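You operate a simulated robot arm through the tools that you are given. There is no shell and no other tool. Be economical: measure what you need, move in short steps, check, and stop when the job is done.

You are at the controls of a simulated robot arm. One attempt, no reset.

TASK
View the zone 3 sheet on the light box: keep it if even, hold it if cloudy. Light off after.
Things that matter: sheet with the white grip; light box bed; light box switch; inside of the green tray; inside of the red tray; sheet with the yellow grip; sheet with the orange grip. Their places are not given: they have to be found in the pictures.

Only the result counts: the job must be done as asked and must still hold three seconds after the hand-in. Knocking over, shifting, dropping, spilling or breaking anything else fails it.

THE ROBOT
A 6-joint arm with a two-finger parallel gripper, fixed in place. Base frame: the origin is at the foot of the arm, x ahead of it, y to its left, z up; the work surface is at about z = 87. Units: cm, degrees, N and s.
With the tool pointing down near the work surface it reaches from about 26 to 68 cm from the base axis. Its first joint turns from -66.0 to 66.0 degrees. Payload 2.9 kg.
The tool frame sits at the grasp point between the pads (the TCP): z along the fingers, y along the line on which they close. The tips reach 3 cm beyond it. The gripper opens to 11 cm. The fingers are 2 cm wide and 1 cm thick; the gripper's body (4.8 by 11.2 cm) begins 5.5 cm behind the TCP.
Orientation is that of the tool frame in the base frame, as [roll, pitch, yaw] about the fixed x, y, z axes, in that order (R = Rz(yaw) Ry(pitch) Rx(roll)). With the fingers straight down and closing along the base's y, the tool's x points along the base's -x, its y along +y and its z along -z.

THE INTERFACE
- The arm moves only by the tool arm_command. Its argument "steps" is a list of rows, each a list of 2 entries, a list of its own where there are three numbers: the shift along the tool's x, y, z in cm, then the turn, a rotation vector about the tool's x, y, z in rad. In form: [[[x, y, z], [ax, ay, az]], ...]. A call has 1 to 10 rows; each row is the pose to reach, as a shift and turn from the pose commanded when the call began, along the tool's axes at that moment. "fingers" is the gripper command, from -1 (shut) to 1 (fully open), values between in proportion, set as the call begins (left out, the last holds). A row lasts 0.2 s, in which the tool goes at most 5 cm and 8.6 degrees; a call with a longer step from one row to the next is refused whole, and so is a gripper value outside its range. Where a pose cannot be reached the arm comes as near as it can. A force on the tool above 90 N (or 10 N above the force at the start of the call, whichever is more), or a blocked arm, ends the call early, and 0.2 s more pass. Each finger travels about 10.8 cm/s and halts on what it meets, pressing with about 39 N; the grip force reading is that of the motor and also rises with nothing between the fingers. The clock runs only during rows and for 0.2 s after the last one: add rows that repeat a pose to give the fingers time. The reply holds the time, the measured pose of the TCP, the force on the tool along the base axes, the opening and the grip force, in the units named above and with some noise.
- Cameras (640 x 400 px; columns grow to the right, rows downward): "scene" is fixed at [6.94, 42.44, 139.52]; the picture's right is [-0.83, -0.55, 0.00], its down [-0.25, 0.38, -0.89] and it looks along [0.49, -0.74, -0.45] (base axes); focal length 297 px, centre (320, 200). "wrist" rides on the gripper at [-3.6, 0, -5.7] in the tool frame; the picture's right is [0.00, -1.00, 0.00], its down [0.97, 0.00, -0.24] and it looks along [0.24, 0.00, 0.97] (tool axes); focal length 218 px, centre (320, 200).
- capture(camera): a new picture of that camera. The clock stands still meanwhile.
- locate(camera, pixels): there is no depth. For up to 12 entries [column, row, z] of the newest picture of that camera ("zoom" is the newest enlarged one), the place [x, y] in the base frame at which the ray of that pixel passes the height z, good to about 0.2 cm. The clock stands still meanwhile.
- enlarge(camera, box): a new picture of the part [left, top, right, bottom] of that camera's present view, enlarged. The clock stands still meanwhile.
- sign_off(): hands the job in; it is judged then, once.

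Go step by step. Measure first, check grasps and placings, and put right what went wrong. The budget is 80 turns and 34 pictures, counting those below and the enlarged ones. Unless the task says otherwise, let go and move clear before handing in, and close with one line.

The tools are called after ">>>" as name(argument=value, ...) on one line, values as JSON. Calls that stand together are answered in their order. arm_command: Moves the arm, as the interface text tells. Its arguments: {"type":"object","properties":{"steps":{"type":"array","items":{"type":"array"}},"fingers":{"type":"number"}},"required":["steps"]} The other tools are called the same way: capture (camera) takes a picture; locate (camera, pixels) gives the place at which the rays of pixels pass given heights; enlarge (camera, box) takes an enlarged picture of a part of a camera's view; sign_off () hands the job in.

At the start:

```text
t: 0.0
ee_pos: [35.73, -15.31, 128.72]
tcp_rot: [-179.9, 0.1, -180.0]
ft_force: [0.4, -0.3, 0.9]
opening: 11.01
finger_force: 0.1
```

scene: 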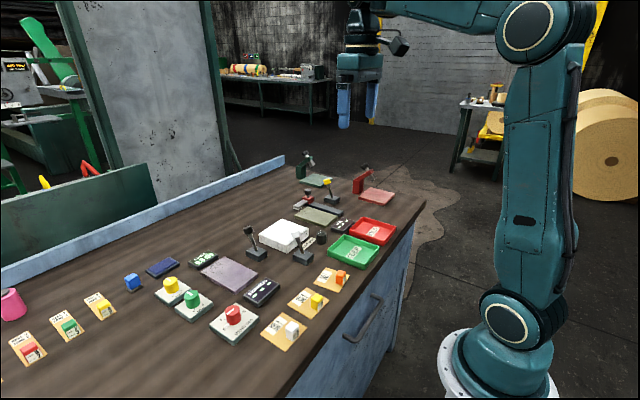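
wrist: 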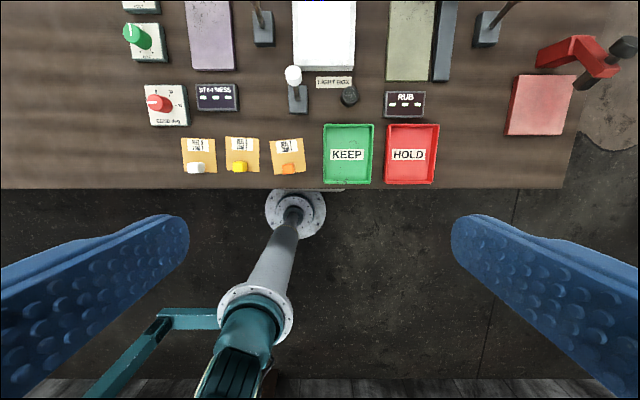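

The wrist view shows three tagged sheets near (198,155), (242,155), (287,155), the light box at (325,35), KEEP at (348,153) and HOLD at (410,153). I'll enlarge them to read the labels.

>>> enlarge(camera="wrist", box=[170, 120, 320, 190])

>>> enlarge(camera="wrist", box=[240, 0, 480, 150])

>>> enlarge(camera="scene", box=[220, 190, 400, 350])

```text
4.27 times, centred on (245, 155) of wrist
```

zoom: 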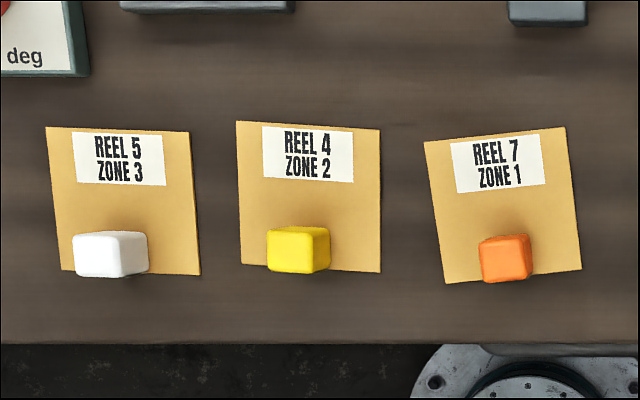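

```text
2.67 times, centred on (360, 75) of wrist
```

zoom: 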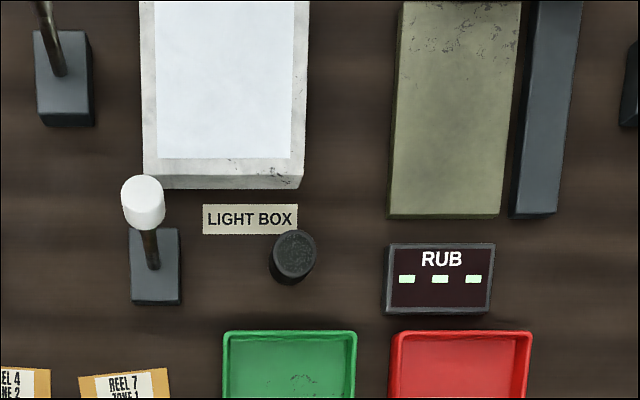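

```text
2.50 times, centred on (310, 270) of scene
```

zoom: 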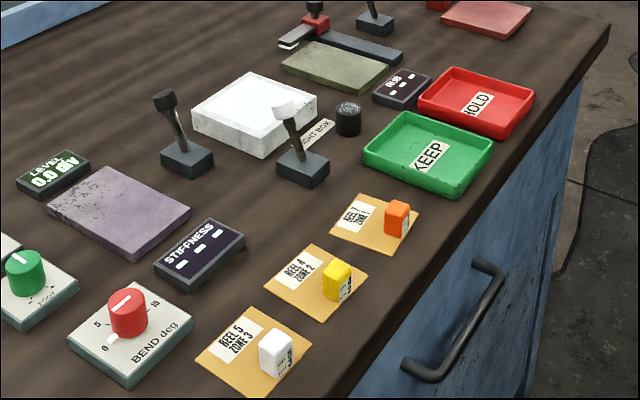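

Zone 3 is the white-grip sheet. I'll now measure the places of the main things from the current pictures.

>>> locate(camera="wrist", pixels=[[196, 168, 89], [182, 138, 87], [214, 138, 87], [217, 173, 87], [293, 75, 94], [298, 105, 87], [349, 97, 89], [294, 64, 90], [354, 64, 90], [348, 153, 87], [410, 153, 87]])

>>> locate(camera="scene", pixels=[[291, 330, 89], [300, 220, 94], [304, 259, 87], [320, 236, 90], [276, 196, 90], [314, 236, 87], [258, 265, 94], [256, 255, 87], [296, 230, 90], [308, 217, 90]])

```text
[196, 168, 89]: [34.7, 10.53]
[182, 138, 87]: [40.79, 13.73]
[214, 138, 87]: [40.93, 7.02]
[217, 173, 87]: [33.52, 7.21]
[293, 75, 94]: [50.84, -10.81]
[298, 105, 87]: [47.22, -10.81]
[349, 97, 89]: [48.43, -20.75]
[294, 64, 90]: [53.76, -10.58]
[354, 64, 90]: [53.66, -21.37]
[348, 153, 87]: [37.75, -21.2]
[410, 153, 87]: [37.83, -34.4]
```

```text
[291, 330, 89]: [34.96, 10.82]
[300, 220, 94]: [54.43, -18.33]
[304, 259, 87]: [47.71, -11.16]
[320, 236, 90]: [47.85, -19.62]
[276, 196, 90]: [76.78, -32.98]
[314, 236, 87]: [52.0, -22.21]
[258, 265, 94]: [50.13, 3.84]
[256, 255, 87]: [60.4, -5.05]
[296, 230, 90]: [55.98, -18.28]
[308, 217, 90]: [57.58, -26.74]
```

Next I'll move above the light box area to see the switch and the bed from close up.

>>> arm_command(steps=[[[-4, 0.6, 2], [0, 0, 0]], [[-8, 1.2, 4], [0, 0, 0]], [[-12, 1.8, 6], [0, 0, 0]], [[-16, 2.4, 8], [0, 0, 0]], [[-19, 3, 10], [0, 0, 0]], [[-19, 3, 10], [0, 0, 0]]])

>>> capture(camera="wrist")

```text
t: 1.4
ee_pos: [54.78, -12.17, 118.85]
tcp_rot: [-180.0, 0.0, -180.0]
ft_force: [0.3, -0.6, 0.2]
opening: 11.01
finger_force: 0.0
```

```text
28 pictures are left
```

wrist: 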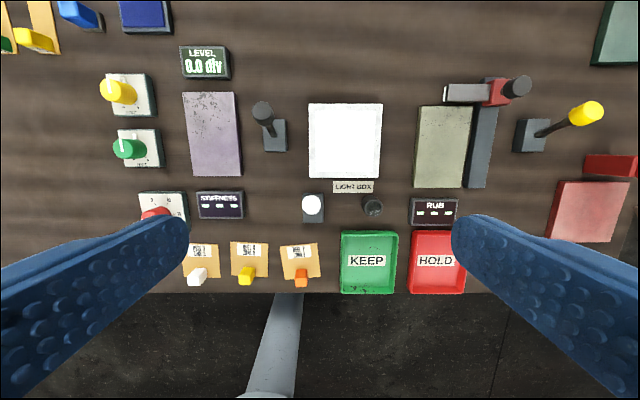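

The light box is at (345,140), with a white lever at (312,205), a black knob at (372,207) and a black lever at (268,120). I'll enlarge this to tell which one is the switch.

>>> enlarge(camera="wrist", box=[240, 90, 400, 230])

>>> enlarge(camera="scene", box=[270, 205, 370, 275])

>>> locate(camera="wrist", pixels=[[308, 104, 91], [382, 104, 91], [308, 177, 91], [380, 178, 91], [312, 204, 94], [313, 208, 87], [372, 208, 88], [368, 262, 87], [198, 279, 89], [264, 113, 95], [275, 137, 87]])

```text
2.86 times, centred on (320, 160) of wrist
```

zoom: 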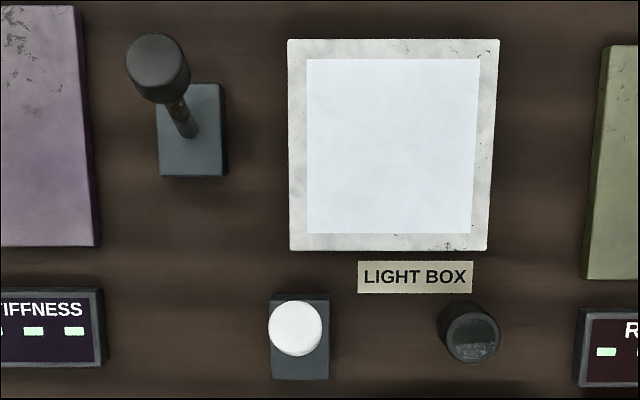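

```text
5.71 times, centred on (320, 240) of scene
```

zoom: 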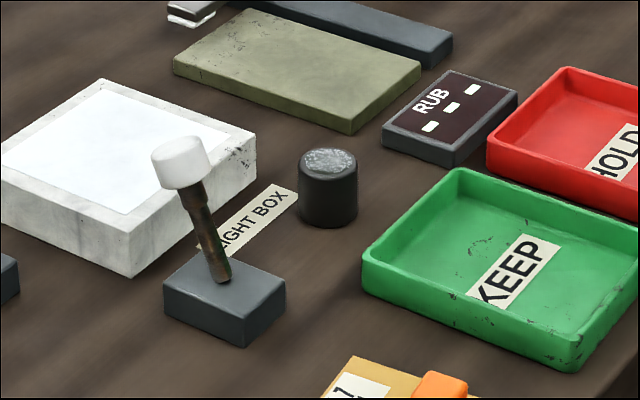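

```text
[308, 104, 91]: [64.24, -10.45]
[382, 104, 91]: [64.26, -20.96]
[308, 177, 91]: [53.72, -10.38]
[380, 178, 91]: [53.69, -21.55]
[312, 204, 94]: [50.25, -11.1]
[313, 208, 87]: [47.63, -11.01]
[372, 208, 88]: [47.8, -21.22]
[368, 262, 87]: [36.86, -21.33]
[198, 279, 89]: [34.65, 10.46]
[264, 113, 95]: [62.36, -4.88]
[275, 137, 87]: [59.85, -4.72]
```

The white lever by the LIGHT BOX label looks like the switch, and the black cylinder looks like a loose weight. First I'll go above the white grip for a closer look.

>>> arm_command(steps=[[[2.5, 2.85, 1.7], [0, 0, 0]], [[5, 5.7, 3.4], [0, 0, 0]], [[7.5, 8.55, 5.1], [0, 0, 0]], [[10, 11.4, 6.8], [0, 0, 0]], [[12.5, 14.25, 8.5], [0, 0, 0]], [[15, 17.1, 10.2], [0, 0, 0]], [[17.5, 19.95, 11.9], [0, 0, 0]], [[20, 22.8, 13.6], [0, 0, 0]], [[20, 22.8, 13.6], [0, 0, 0]]], fingers=0)

>>> capture(camera="wrist")

```text
t: 3.4
ee_pos: [34.58, 10.48, 105.1]
tcp_rot: [-179.9, 0.1, 180.0]
ft_force: [0.1, 0.5, 0.2]
opening: 5.5
finger_force: 0.0
```

```text
25 pictures are left
```

wrist: 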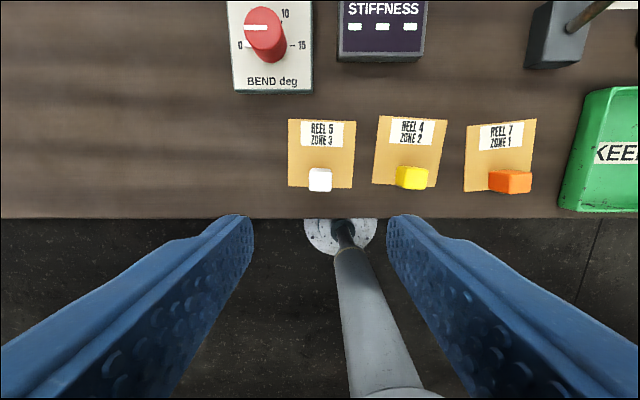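

The grip is at (319,179) and the sheet is nearly square to the base. I'll measure both.

>>> locate(camera="wrist", pixels=[[309, 169, 89], [331, 169, 89], [309, 191, 88], [331, 192, 88], [289, 119, 87.2], [354, 122, 87.2], [289, 186, 87.2], [352, 188, 87.2]])

>>> enlarge(camera="wrist", box=[270, 100, 370, 200])

```text
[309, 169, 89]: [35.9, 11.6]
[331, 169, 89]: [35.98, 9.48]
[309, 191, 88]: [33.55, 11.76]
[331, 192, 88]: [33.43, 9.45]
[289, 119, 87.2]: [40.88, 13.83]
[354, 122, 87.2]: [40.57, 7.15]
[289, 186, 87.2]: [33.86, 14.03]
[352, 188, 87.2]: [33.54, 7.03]
```

```text
4.00 times, centred on (320, 150) of wrist
```

zoom: 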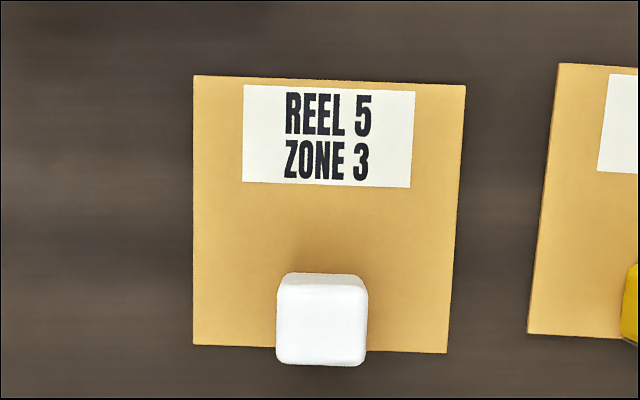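

The grip is centred near (34.7,10.55) and the sheet is turned about −2.6°. I'll go down around the grip, fingers kept off the table.

>>> arm_command(steps=[[[-0.1, 0.07, 4.5], [0, 0, 0.045]], [[-0.1, 0.07, 9], [0, 0, 0.045]], [[-0.1, 0.07, 12], [0, 0, 0.045]], [[-0.1, 0.07, 13.5], [0, 0, 0.045]], [[-0.1, 0.07, 14.3], [0, 0, 0.045]], [[-0.1, 0.07, 14.3], [0, 0, 0.045]]])

>>> enlarge(camera="scene", box=[240, 280, 350, 370])

```text
t: 4.8
ee_pos: [34.85, 10.63, 90.87]
tcp_rot: [-180.0, 0.0, 177.5]
ft_force: [0.1, 0.1, -0.2]
opening: 5.52
finger_force: 0.0
```

```text
4.44 times, centred on (295, 325) of scene
```

zoom: 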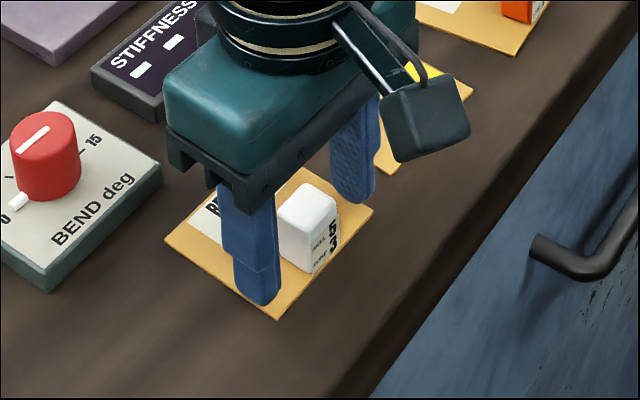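

The fingers straddle the white grip cleanly. Closing now, then lifting a little.

>>> arm_command(steps=[[[0, 0, 0], [0, 0, 0]], [[0, 0, 0], [0, 0, 0]], [[0, 0, 0], [0, 0, 0]], [[0, 0, -2], [0, 0, 0]], [[0, 0, -6], [0, 0, 0]], [[0, 0, -10], [0, 0, 0]], [[0, 0, -10], [0, 0, 0]]], fingers=-1)

>>> capture(camera="scene")

>>> capture(camera="wrist")

```text
t: 6.4
ee_pos: [34.79, 10.57, 100.89]
tcp_rot: [180.0, 0.0, 177.4]
ft_force: [0.1, 0.0, -0.6]
opening: 2.06
finger_force: 38.8
```

```text
22 pictures are left
```

scene: 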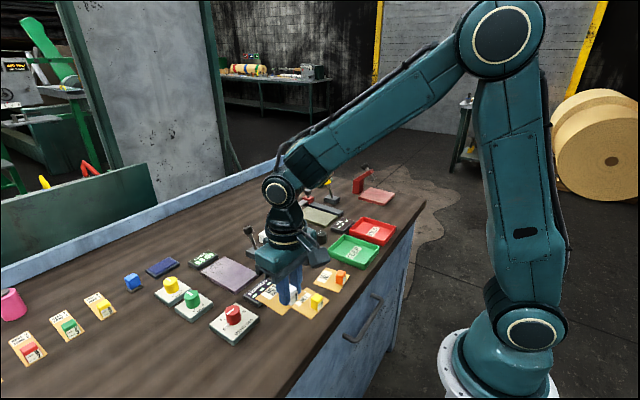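

```text
21 pictures are left
```

wrist: 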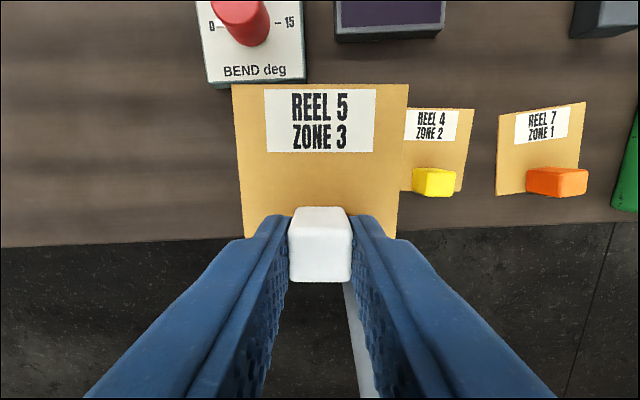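

The sheet is held (opening 2.06) and hangs level. I'll carry it high to above the light box bed.

>>> arm_command(steps=[[[0, 0, -4], [0, 0, 0]], [[-2.86, -3.17, -5], [0, 0, -0.02]], [[-5.72, -6.35, -5], [0, 0, -0.045]], [[-8.58, -9.52, -5], [0, 0, -0.045]], [[-11.44, -12.7, -5], [0, 0, -0.045]], [[-14.3, -15.87, -5], [0, 0, -0.045]], [[-17.16, -19.04, -5], [0, 0, -0.045]], [[-20.02, -22.2, -5], [0, 0, -0.045]], [[-22.88, -25.39, -5], [0, 0, -0.045]], [[-22.88, -25.39, -5], [0, 0, -0.045]]])

>>> capture(camera="wrist")

```text
t: 8.6
ee_pos: [56.24, -15.82, 106.06]
tcp_rot: [-179.9, -0.1, 180.0]
ft_force: [0.0, -0.1, 0.0]
opening: 2.07
finger_force: 39.4
```

```text
20 pictures are left
```

wrist: 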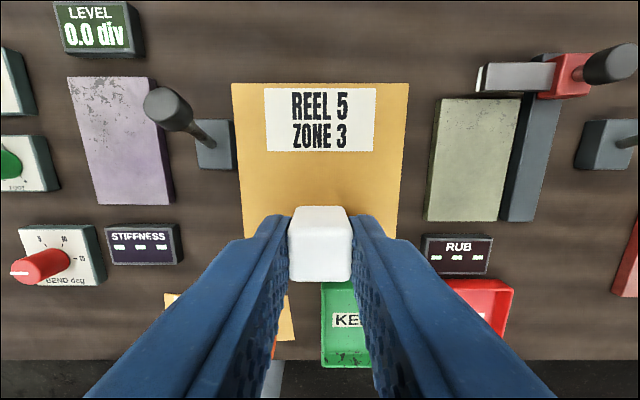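

The sheet covers the bed from above. I'll lower it in small steps and watch for contact.

>>> arm_command(steps=[[[0, 0, 4], [0, 0, 0]], [[0, 0, 8], [0, 0, 0]], [[0, 0, 9.5], [0, 0, 0]], [[0, 0, 10], [0, 0, 0]], [[0, 0, 10], [0, 0, 0]]])

>>> enlarge(camera="scene", box=[230, 200, 350, 275])

```text
t: 9.8
ee_pos: [56.44, -15.76, 95.84]
tcp_rot: [-179.9, -0.1, -180.0]
ft_force: [-0.4, 0.7, -1.1]
opening: 2.08
finger_force: 39.5
```

```text
5.33 times, centred on (290, 238) of scene
```

zoom: 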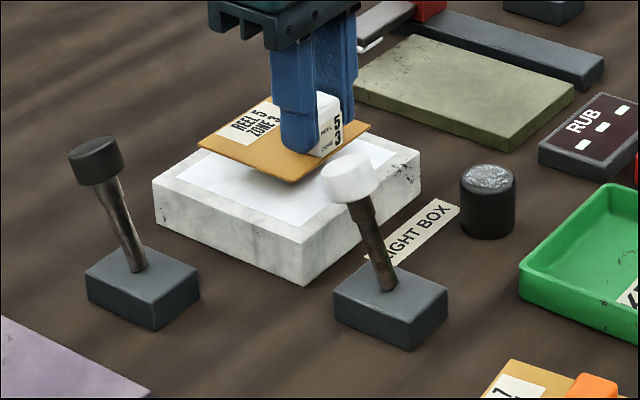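

The sheet is about 2 cm above the bed and well centred. Lowering slowly further.

>>> arm_command(steps=[[[0, 0, 0.6], [0, 0, 0]], [[0, 0, 1.0], [0, 0, 0]], [[0, 0, 1.3], [0, 0, 0]], [[0, 0, 1.6], [0, 0, 0]], [[0, 0, 1.6], [0, 0, 0]]])

>>> enlarge(camera="scene", box=[230, 200, 350, 275])

```text
t: 11.0
ee_pos: [56.47, -15.78, 94.3]
tcp_rot: [180.0, 0.0, -180.0]
ft_force: [0.3, 0.1, -1.5]
opening: 2.07
finger_force: 39.5
```

```text
5.33 times, centred on (290, 238) of scene
```

zoom: 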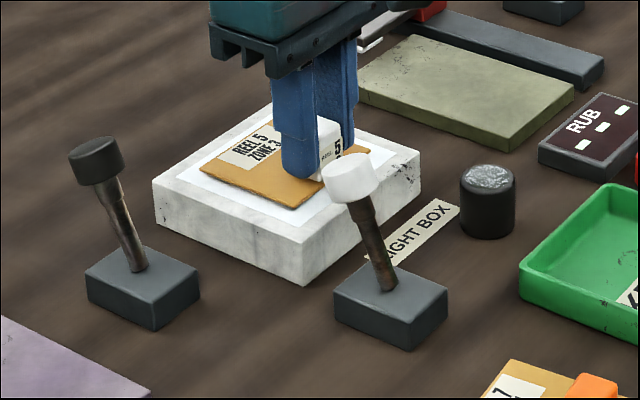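

Nearly touching. I'll creep further in 0.1 cm steps and watch the force.

>>> arm_command(steps=[[[0, 0, 0.1], [0, 0, 0]], [[0, 0, 0.2], [0, 0, 0]], [[0, 0, 0.3], [0, 0, 0]], [[0, 0, 0.3], [0, 0, 0]]])

```text
t: 12.0
ee_pos: [56.44, -15.8, 93.86]
tcp_rot: [180.0, 0.0, 179.9]
ft_force: [-0.3, 0.3, -0.3]
opening: 2.08
finger_force: 39.0
```

>>> arm_command(steps=[[[0, 0, 0.1], [0, 0, 0]], [[0, 0, 0.2], [0, 0, 0]], [[0, 0, 0.3], [0, 0, 0]], [[0, 0, 0.3], [0, 0, 0]]])

```text
t: 13.0
ee_pos: [56.57, -15.89, 93.89]
tcp_rot: [179.9, 0.3, -180.0]
ft_force: [-3.4, 0.8, 13.9]
opening: 2.06
finger_force: 38.9
```

The force rose to 14 N, so the sheet sits on the bed. I'll ease up slightly, open part way and rise straight up.

>>> arm_command(steps=[[[0, 0, -0.25], [0, 0, 0]], [[0, 0, -0.25], [0, 0, 0]]])

>>> arm_command(steps=[[[0, 0, 0], [0, 0, 0]], [[0, 0, 0], [0, 0, 0]], [[0, 0, -2], [0, 0, 0]], [[0, 0, -6], [0, 0, 0]], [[0, 0, -10], [0, 0, 0]], [[0, 0, -14], [0, 0, 0]], [[0, 0, -14], [0, 0, 0]]], fingers=-0.2)

>>> capture(camera="wrist")

```text
t: 13.6
ee_pos: [56.46, -15.87, 93.82]
tcp_rot: [-179.9, -0.1, -180.0]
ft_force: [1.2, -0.2, 0.8]
opening: 2.07
finger_force: 39.2
```

```text
t: 15.2
ee_pos: [56.48, -15.63, 107.66]
tcp_rot: [-179.9, 0.2, 180.0]
ft_force: [0.4, 0.2, -0.3]
opening: 4.39
finger_force: 0.2
```

```text
17 pictures are left
```

wrist: 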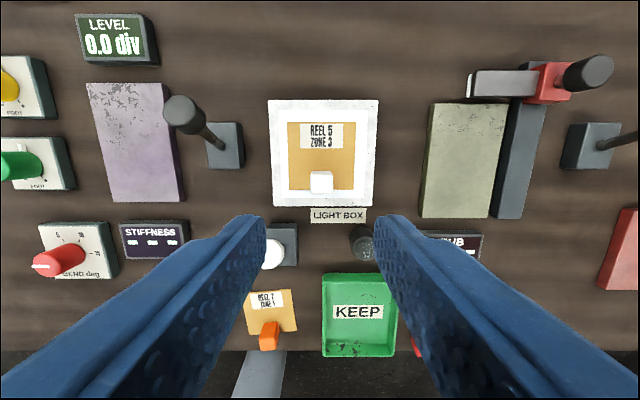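

The sheet lies on the bed with no glow, so the light is off. The white lever's knob triangulates to about (50.4,−11.1,94.3), leaning away from the robot. I'll close the fingers and come down just behind it.

>>> arm_command(steps=[[[1.6, 2.3, 0], [0, 0, 0]], [[3.2, 4.6, 0], [0, 0, 0]], [[3.2, 4.6, 4], [0, 0, 0]], [[3.2, 4.6, 8], [0, 0, 0]], [[3.2, 4.6, 10.5], [0, 0, 0]], [[3.2, 4.6, 11.3], [0, 0, 0]], [[3.2, 4.6, 11.3], [0, 0, 0]]], fingers=-1)

>>> enlarge(camera="scene", box=[230, 200, 350, 275])

```text
t: 16.8
ee_pos: [53.37, -11.19, 96.47]
tcp_rot: [180.0, 0.1, -179.9]
ft_force: [-0.3, -0.4, 0.3]
opening: 0.01
finger_force: 37.4
```

```text
5.33 times, centred on (290, 238) of scene
```

zoom: 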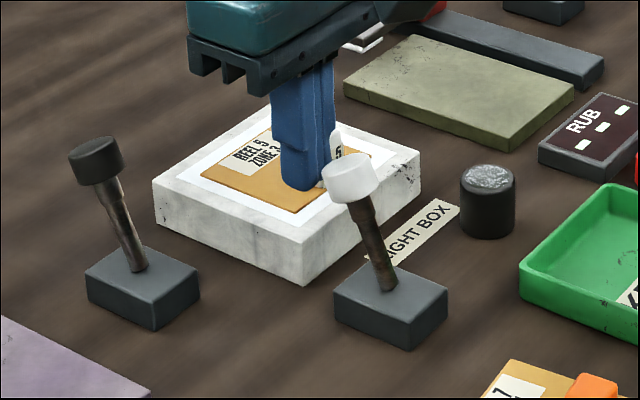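

The fingers are right behind the knob. Pushing toward the robot in small steps.

>>> arm_command(steps=[[[0.4, 0, 0.3], [0, 0, 0]], [[1.2, 0, 0.3], [0, 0, 0]], [[2.0, 0, 0.3], [0, 0, 0]], [[2.8, 0, 0.3], [0, 0, 0]], [[3.6, 0, 0.3], [0, 0, 0]], [[4.4, 0, 0.3], [0, 0, 0]], [[5.2, 0, 0.3], [0, 0, 0]], [[6.0, 0, 0.3], [0, 0, 0]], [[6.0, 0, 0.3], [0, 0, 0]]])

>>> enlarge(camera="scene", box=[230, 200, 350, 275])

```text
t: 18.8
ee_pos: [47.79, -11.29, 96.36]
tcp_rot: [-179.9, 0.8, -179.8]
ft_force: [34.6, 4.1, -10.5]
opening: 0.02
finger_force: 37.7
```

```text
5.33 times, centred on (290, 238) of scene
```

zoom: 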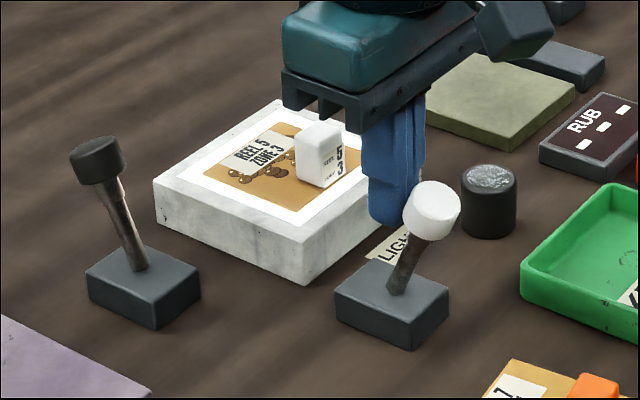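

The lever is over at its stop (35 N), the light is on, and dark blotches show in the sheet at zoom (265,170). I'll back off, rise and look from above.

>>> arm_command(steps=[[[-0.8, 0, 0], [0, 0, 0]], [[-1.2, 0, -3], [0, 0, 0]], [[-3, -1.5, -7], [0, 0, 0]], [[-6, -3, -10.5], [0, 0, 0]], [[-9, -4.6, -11.5], [0, 0, 0]], [[-9, -4.6, -11.5], [0, 0, 0]]])

>>> enlarge(camera="wrist", box=[240, 90, 400, 230])

```text
t: 20.2
ee_pos: [56.37, -15.64, 107.85]
tcp_rot: [179.9, 0.0, -180.0]
ft_force: [0.1, -0.3, -0.6]
opening: 0.0
finger_force: 37.6
```

```text
2.86 times, centred on (320, 160) of wrist
```

zoom: 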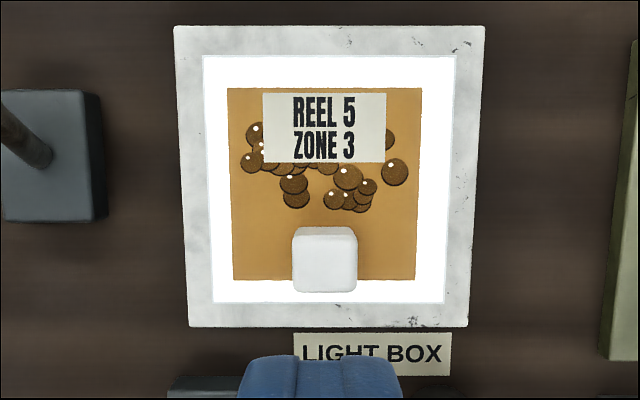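

The lit sheet shows clumped dark blotches, so it's cloudy and goes to HOLD, the red tray. I'll pick it up again from the bed.

>>> arm_command(steps=[[[0, -0.2, 0], [0, 0, 0]], [[0, -0.2, 4], [0, 0, 0]], [[0, -0.2, 8], [0, 0, 0]], [[0, -0.2, 11], [0, 0, 0]], [[0, -0.2, 13], [0, 0, 0]], [[0, -0.2, 13.8], [0, 0, 0]], [[0, -0.2, 13.8], [0, 0, 0]]], fingers=-0.2)

>>> arm_command(steps=[[[0, 0, 0], [0, 0, 0]], [[0, 0, 0], [0, 0, 0]], [[0, 0, 0], [0, 0, 0]], [[0, 0, -2], [0, 0, 0]], [[0, 0, -6], [0, 0, 0]], [[0, 0, -10], [0, 0, 0]], [[0, 0, -13], [0, 0, 0]], [[0, 0, -13], [0, 0, 0]]], fingers=-1)

>>> capture(camera="wrist")

```text
t: 21.8
ee_pos: [56.26, -16.07, 93.9]
tcp_rot: [180.0, -0.1, 180.0]
ft_force: [0.3, 0.8, 0.6]
opening: 4.41
finger_force: 0.1
```

```text
t: 23.6
ee_pos: [56.15, -16.01, 107.05]
tcp_rot: [-180.0, 0.1, -179.9]
ft_force: [0.3, 0.2, -1.1]
opening: 2.08
finger_force: 38.9
```

```text
13 pictures are left
```

wrist: 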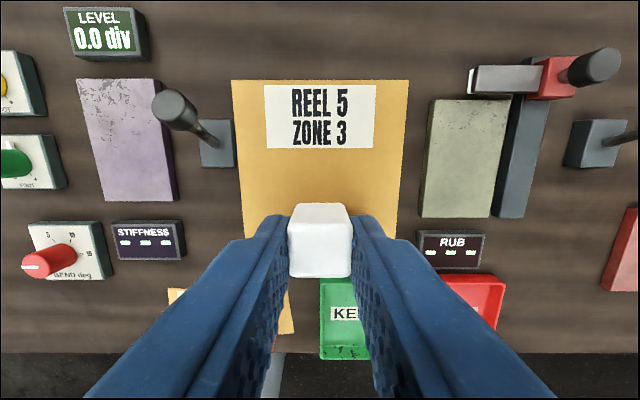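

The sheet is held again (opening 2.08). I'll measure the red tray in the scene view before carrying.

>>> enlarge(camera="scene", box=[320, 200, 410, 270])

```text
5.71 times, centred on (365, 235) of scene
```

zoom: 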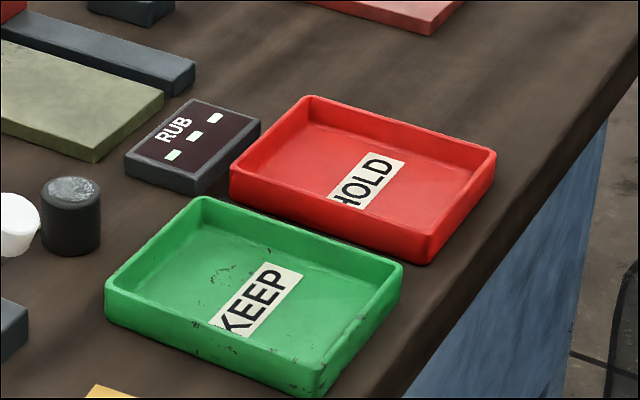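

>>> locate(camera="zoom", pixels=[[312, 97, 89], [494, 152, 89], [430, 236, 89], [232, 167, 89], [430, 264, 87], [232, 197, 87], [494, 182, 87], [370, 185, 87.4], [203, 198, 89], [402, 268, 89], [318, 372, 89]])

```text
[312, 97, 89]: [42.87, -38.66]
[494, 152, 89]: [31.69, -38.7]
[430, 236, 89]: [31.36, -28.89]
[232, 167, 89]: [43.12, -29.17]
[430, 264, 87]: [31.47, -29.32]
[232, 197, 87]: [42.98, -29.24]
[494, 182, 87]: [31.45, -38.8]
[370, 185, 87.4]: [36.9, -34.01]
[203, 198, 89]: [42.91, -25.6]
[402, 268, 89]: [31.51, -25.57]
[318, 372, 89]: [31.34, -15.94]
```

The red tray spans x 31.4–43.0 and y −38.7 to −29.0. With the sheet centred in it, the TCP goes to (34.7,−34.0). Carrying it there now.

>>> arm_command(steps=[[[3, -2.5, 0], [0, 0, 0]], [[6, -5, 0], [0, 0, 0]], [[9, -7.5, 0], [0, 0, 0]], [[12, -10, 0], [0, 0, 0]], [[15, -12.5, 0], [0, 0, 0]], [[18, -15, 0], [0, 0, 0]], [[21.5, -18, 0], [0, 0, 0]], [[21.5, -18, 4], [0, 0, 0]], [[21.5, -18, 8], [0, 0, 0]], [[21.5, -18, 8], [0, 0, 0]]])

>>> capture(camera="wrist")

>>> enlarge(camera="scene", box=[310, 190, 420, 275])

```text
t: 25.8
ee_pos: [34.61, -34.06, 99.1]
tcp_rot: [-180.0, 0.1, 179.9]
ft_force: [0.2, 0.3, 0.2]
opening: 2.1
finger_force: 39.1
```

```text
11 pictures are left
```

wrist: 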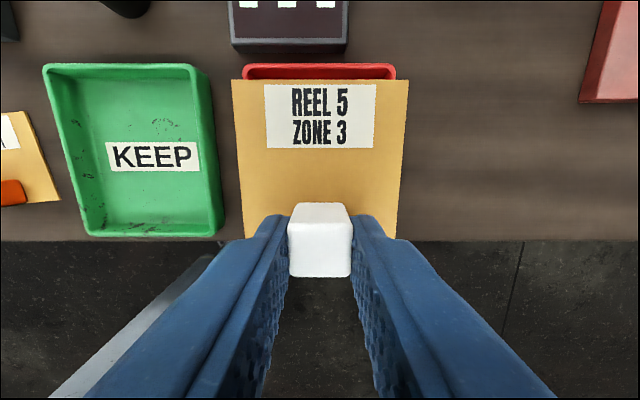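

```text
4.71 times, centred on (365, 232) of scene
```

zoom: 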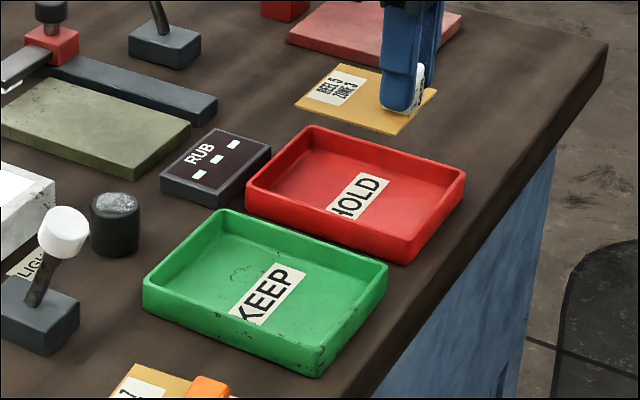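

The tray rim (243–396) is centred behind the sheet at column 320. Lowering into the tray and creeping down at the end.

>>> arm_command(steps=[[[0, 0, 3], [0, 0, 0]], [[0, 0, 5], [0, 0, 0]], [[0, 0, 6.3], [0, 0, 0]], [[0, 0, 7.0], [0, 0, 0]], [[0, 0, 7.4], [0, 0, 0]], [[0, 0, 7.4], [0, 0, 0]]])

>>> enlarge(camera="scene", box=[310, 190, 420, 275])

```text
t: 27.2
ee_pos: [34.75, -34.02, 91.72]
tcp_rot: [-180.0, 0.1, 180.0]
ft_force: [0.5, -0.3, -0.7]
opening: 2.05
finger_force: 38.8
```

```text
4.71 times, centred on (365, 232) of scene
```

zoom: 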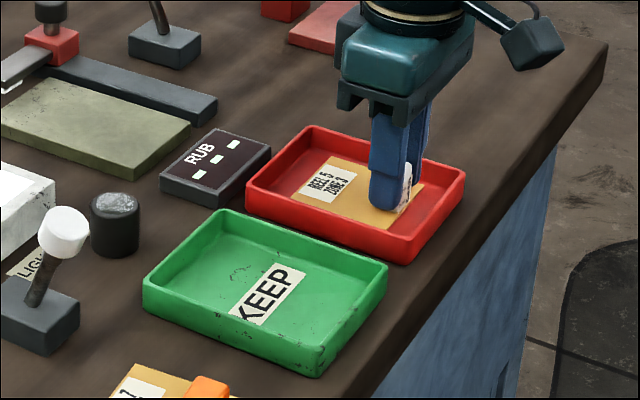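

The sheet is inside the tray walls, just above the floor. Creeping down to contact.

>>> arm_command(steps=[[[0, 0, 0.15], [0, 0, 0]], [[0, 0, 0.3], [0, 0, 0]], [[0, 0, 0.4], [0, 0, 0]], [[0, 0, 0.4], [0, 0, 0]]])

```text
t: 28.2
ee_pos: [34.82, -33.99, 91.28]
tcp_rot: [-180.0, 0.2, 180.0]
ft_force: [-0.2, 0.5, 1.7]
opening: 2.05
finger_force: 39.3
```

>>> arm_command(steps=[[[0, 0, 0.1], [0, 0, 0]], [[0, 0, 0.2], [0, 0, 0]], [[0, 0, 0.2], [0, 0, 0]]])

```text
t: 29.0
ee_pos: [34.86, -34.1, 91.28]
tcp_rot: [-179.8, 0.3, 180.0]
ft_force: [-4.7, 2.3, 27.3]
opening: 2.08
finger_force: 39.7
```

Contact at 27 N, so the sheet is on the tray floor. I'll ease up, release and rise.

>>> arm_command(steps=[[[0, 0, -0.2], [0, 0, 0]], [[0, 0, -0.2], [0, 0, 0]]])

>>> arm_command(steps=[[[0, 0, 0], [0, 0, 0]], [[0, 0, 0], [0, 0, 0]], [[0, 0, -2], [0, 0, 0]], [[0, 0, -6], [0, 0, 0]], [[0, 0, -10], [0, 0, 0]], [[0, 0, -14], [0, 0, 0]], [[0, 0, -14], [0, 0, 0]]], fingers=-0.2)

>>> capture(camera="wrist")

```text
t: 29.6
ee_pos: [34.73, -33.9, 91.27]
tcp_rot: [179.9, 0.1, 180.0]
ft_force: [0.3, -0.3, 19.0]
opening: 2.05
finger_force: 39.2
```

```text
t: 31.2
ee_pos: [34.69, -34.17, 105.33]
tcp_rot: [-180.0, 0.1, -179.9]
ft_force: [-0.1, -0.1, -0.5]
opening: 4.42
finger_force: 0.0
```

```text
8 pictures are left
```

wrist: 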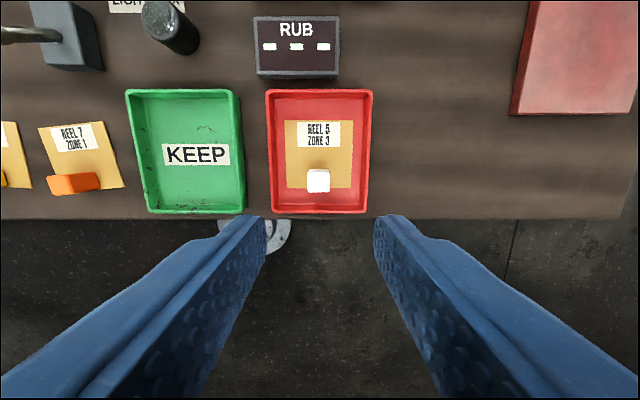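

The sheet lies flat inside the red tray. Next I'll close the fingers and come down on the robot side of the switch knob, which is now at about (45.4,−11.2,94).

>>> arm_command(steps=[[[-1.3, 4, 0], [0, 0, 0]], [[-2.6, 8, 0], [0, 0, 0]], [[-3.9, 12, 0], [0, 0, 0]], [[-5.2, 16, 0], [0, 0, 0]], [[-6.4, 20, 0], [0, 0, 0]], [[-7.2, 22.9, 0], [0, 0, 0]], [[-7.2, 22.9, 4], [0, 0, 0]], [[-7.2, 22.9, 7.5], [0, 0, 0]], [[-7.2, 22.9, 9.0], [0, 0, 0]], [[-7.2, 22.9, 9.0], [0, 0, 0]]], fingers=-1)

>>> enlarge(camera="scene", box=[230, 200, 350, 275])

```text
t: 33.4
ee_pos: [41.87, -11.19, 96.19]
tcp_rot: [-180.0, 0.2, 180.0]
ft_force: [0.1, -0.4, 0.6]
opening: 0.0
finger_force: 37.4
```

```text
5.33 times, centred on (290, 238) of scene
```

zoom: 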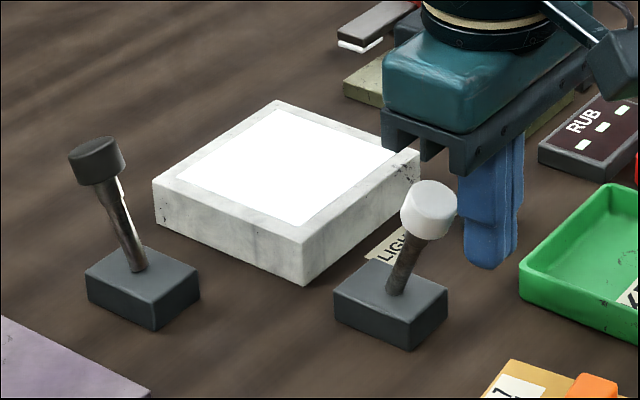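

The fingers sit on the robot side of the knob. Pushing it away, back to the off stop.

>>> arm_command(steps=[[[-0.8, 0, 0], [0, 0, 0]], [[-1.6, 0, 0], [0, 0, 0]], [[-2.4, 0, 0], [0, 0, 0]], [[-3.2, 0, 0], [0, 0, 0]], [[-4.0, 0, 0], [0, 0, 0]], [[-4.8, 0, 0], [0, 0, 0]], [[-5.6, 0, 0], [0, 0, 0]], [[-6.2, 0, 0], [0, 0, 0]], [[-6.2, 0, 0], [0, 0, 0]]])

>>> enlarge(camera="scene", box=[230, 200, 350, 275])

```text
t: 35.4
ee_pos: [47.85, -11.14, 96.21]
tcp_rot: [179.9, -0.3, 179.9]
ft_force: [-20.5, -1.1, 6.3]
opening: 0.01
finger_force: 37.6
```

```text
5.33 times, centred on (290, 238) of scene
```

zoom: 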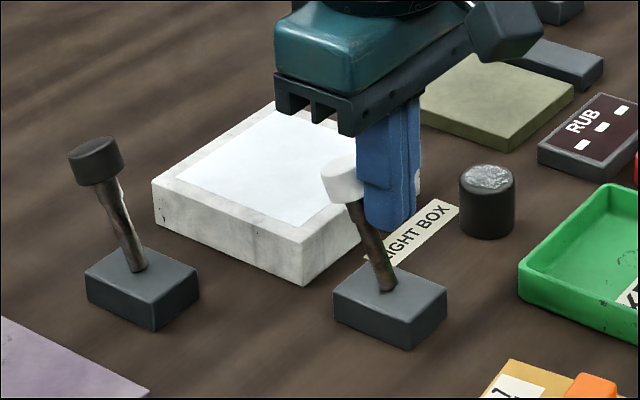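

The bed has gone dim and the lever leans away as it did at the start. I'll back off, rise clear and take a final look.

>>> arm_command(steps=[[[0.8, 0, 0], [0, 0, 0]], [[1.5, 0, 0], [0, 0, 0]], [[1.5, 0, -4], [0, 0, 0]], [[1.5, 0, -8.5], [0, 0, 0]], [[1.5, 0, -13], [0, 0, 0]], [[1.5, 0, -17], [0, 0, 0]], [[1.5, 0, -17], [0, 0, 0]]])

>>> capture(camera="scene")

>>> enlarge(camera="scene", box=[230, 180, 420, 300])

```text
t: 37.0
ee_pos: [46.65, -11.15, 113.24]
tcp_rot: [179.9, 0.2, -180.0]
ft_force: [0.1, -0.8, -0.1]
opening: 0.0
finger_force: 38.2
```

```text
5 pictures are left
```

scene: 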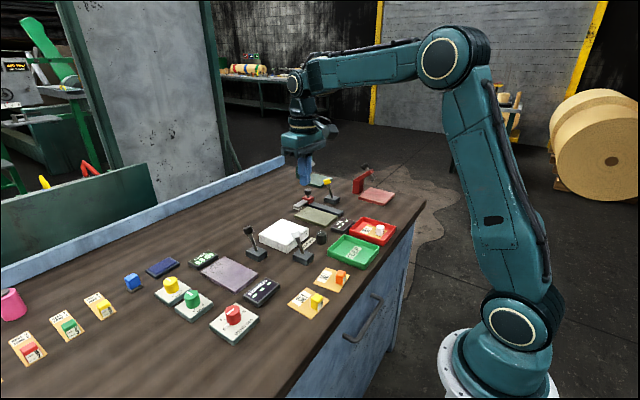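

```text
3.33 times, centred on (325, 240) of scene
```

zoom: 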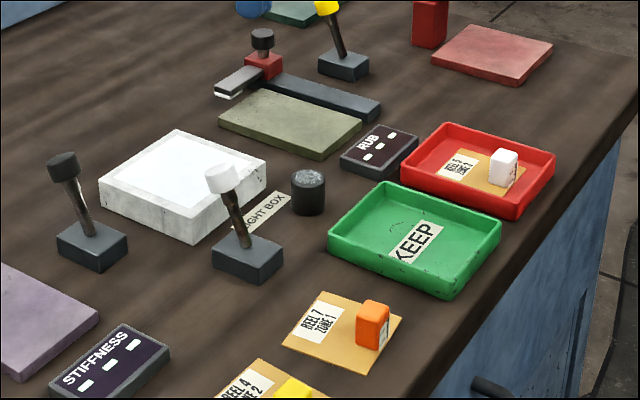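

The zone 3 sheet lies in the red HOLD tray (zoom (480,168)), the light is off, nothing else has moved, and the arm is clear. Handing in.

>>> sign_off()

```text
The job is handed in.
```

The zone 3 sheet showed dark blotches on the light box, so I judged it cloudy and put it in the red HOLD tray; the light is off and the job is handed in.
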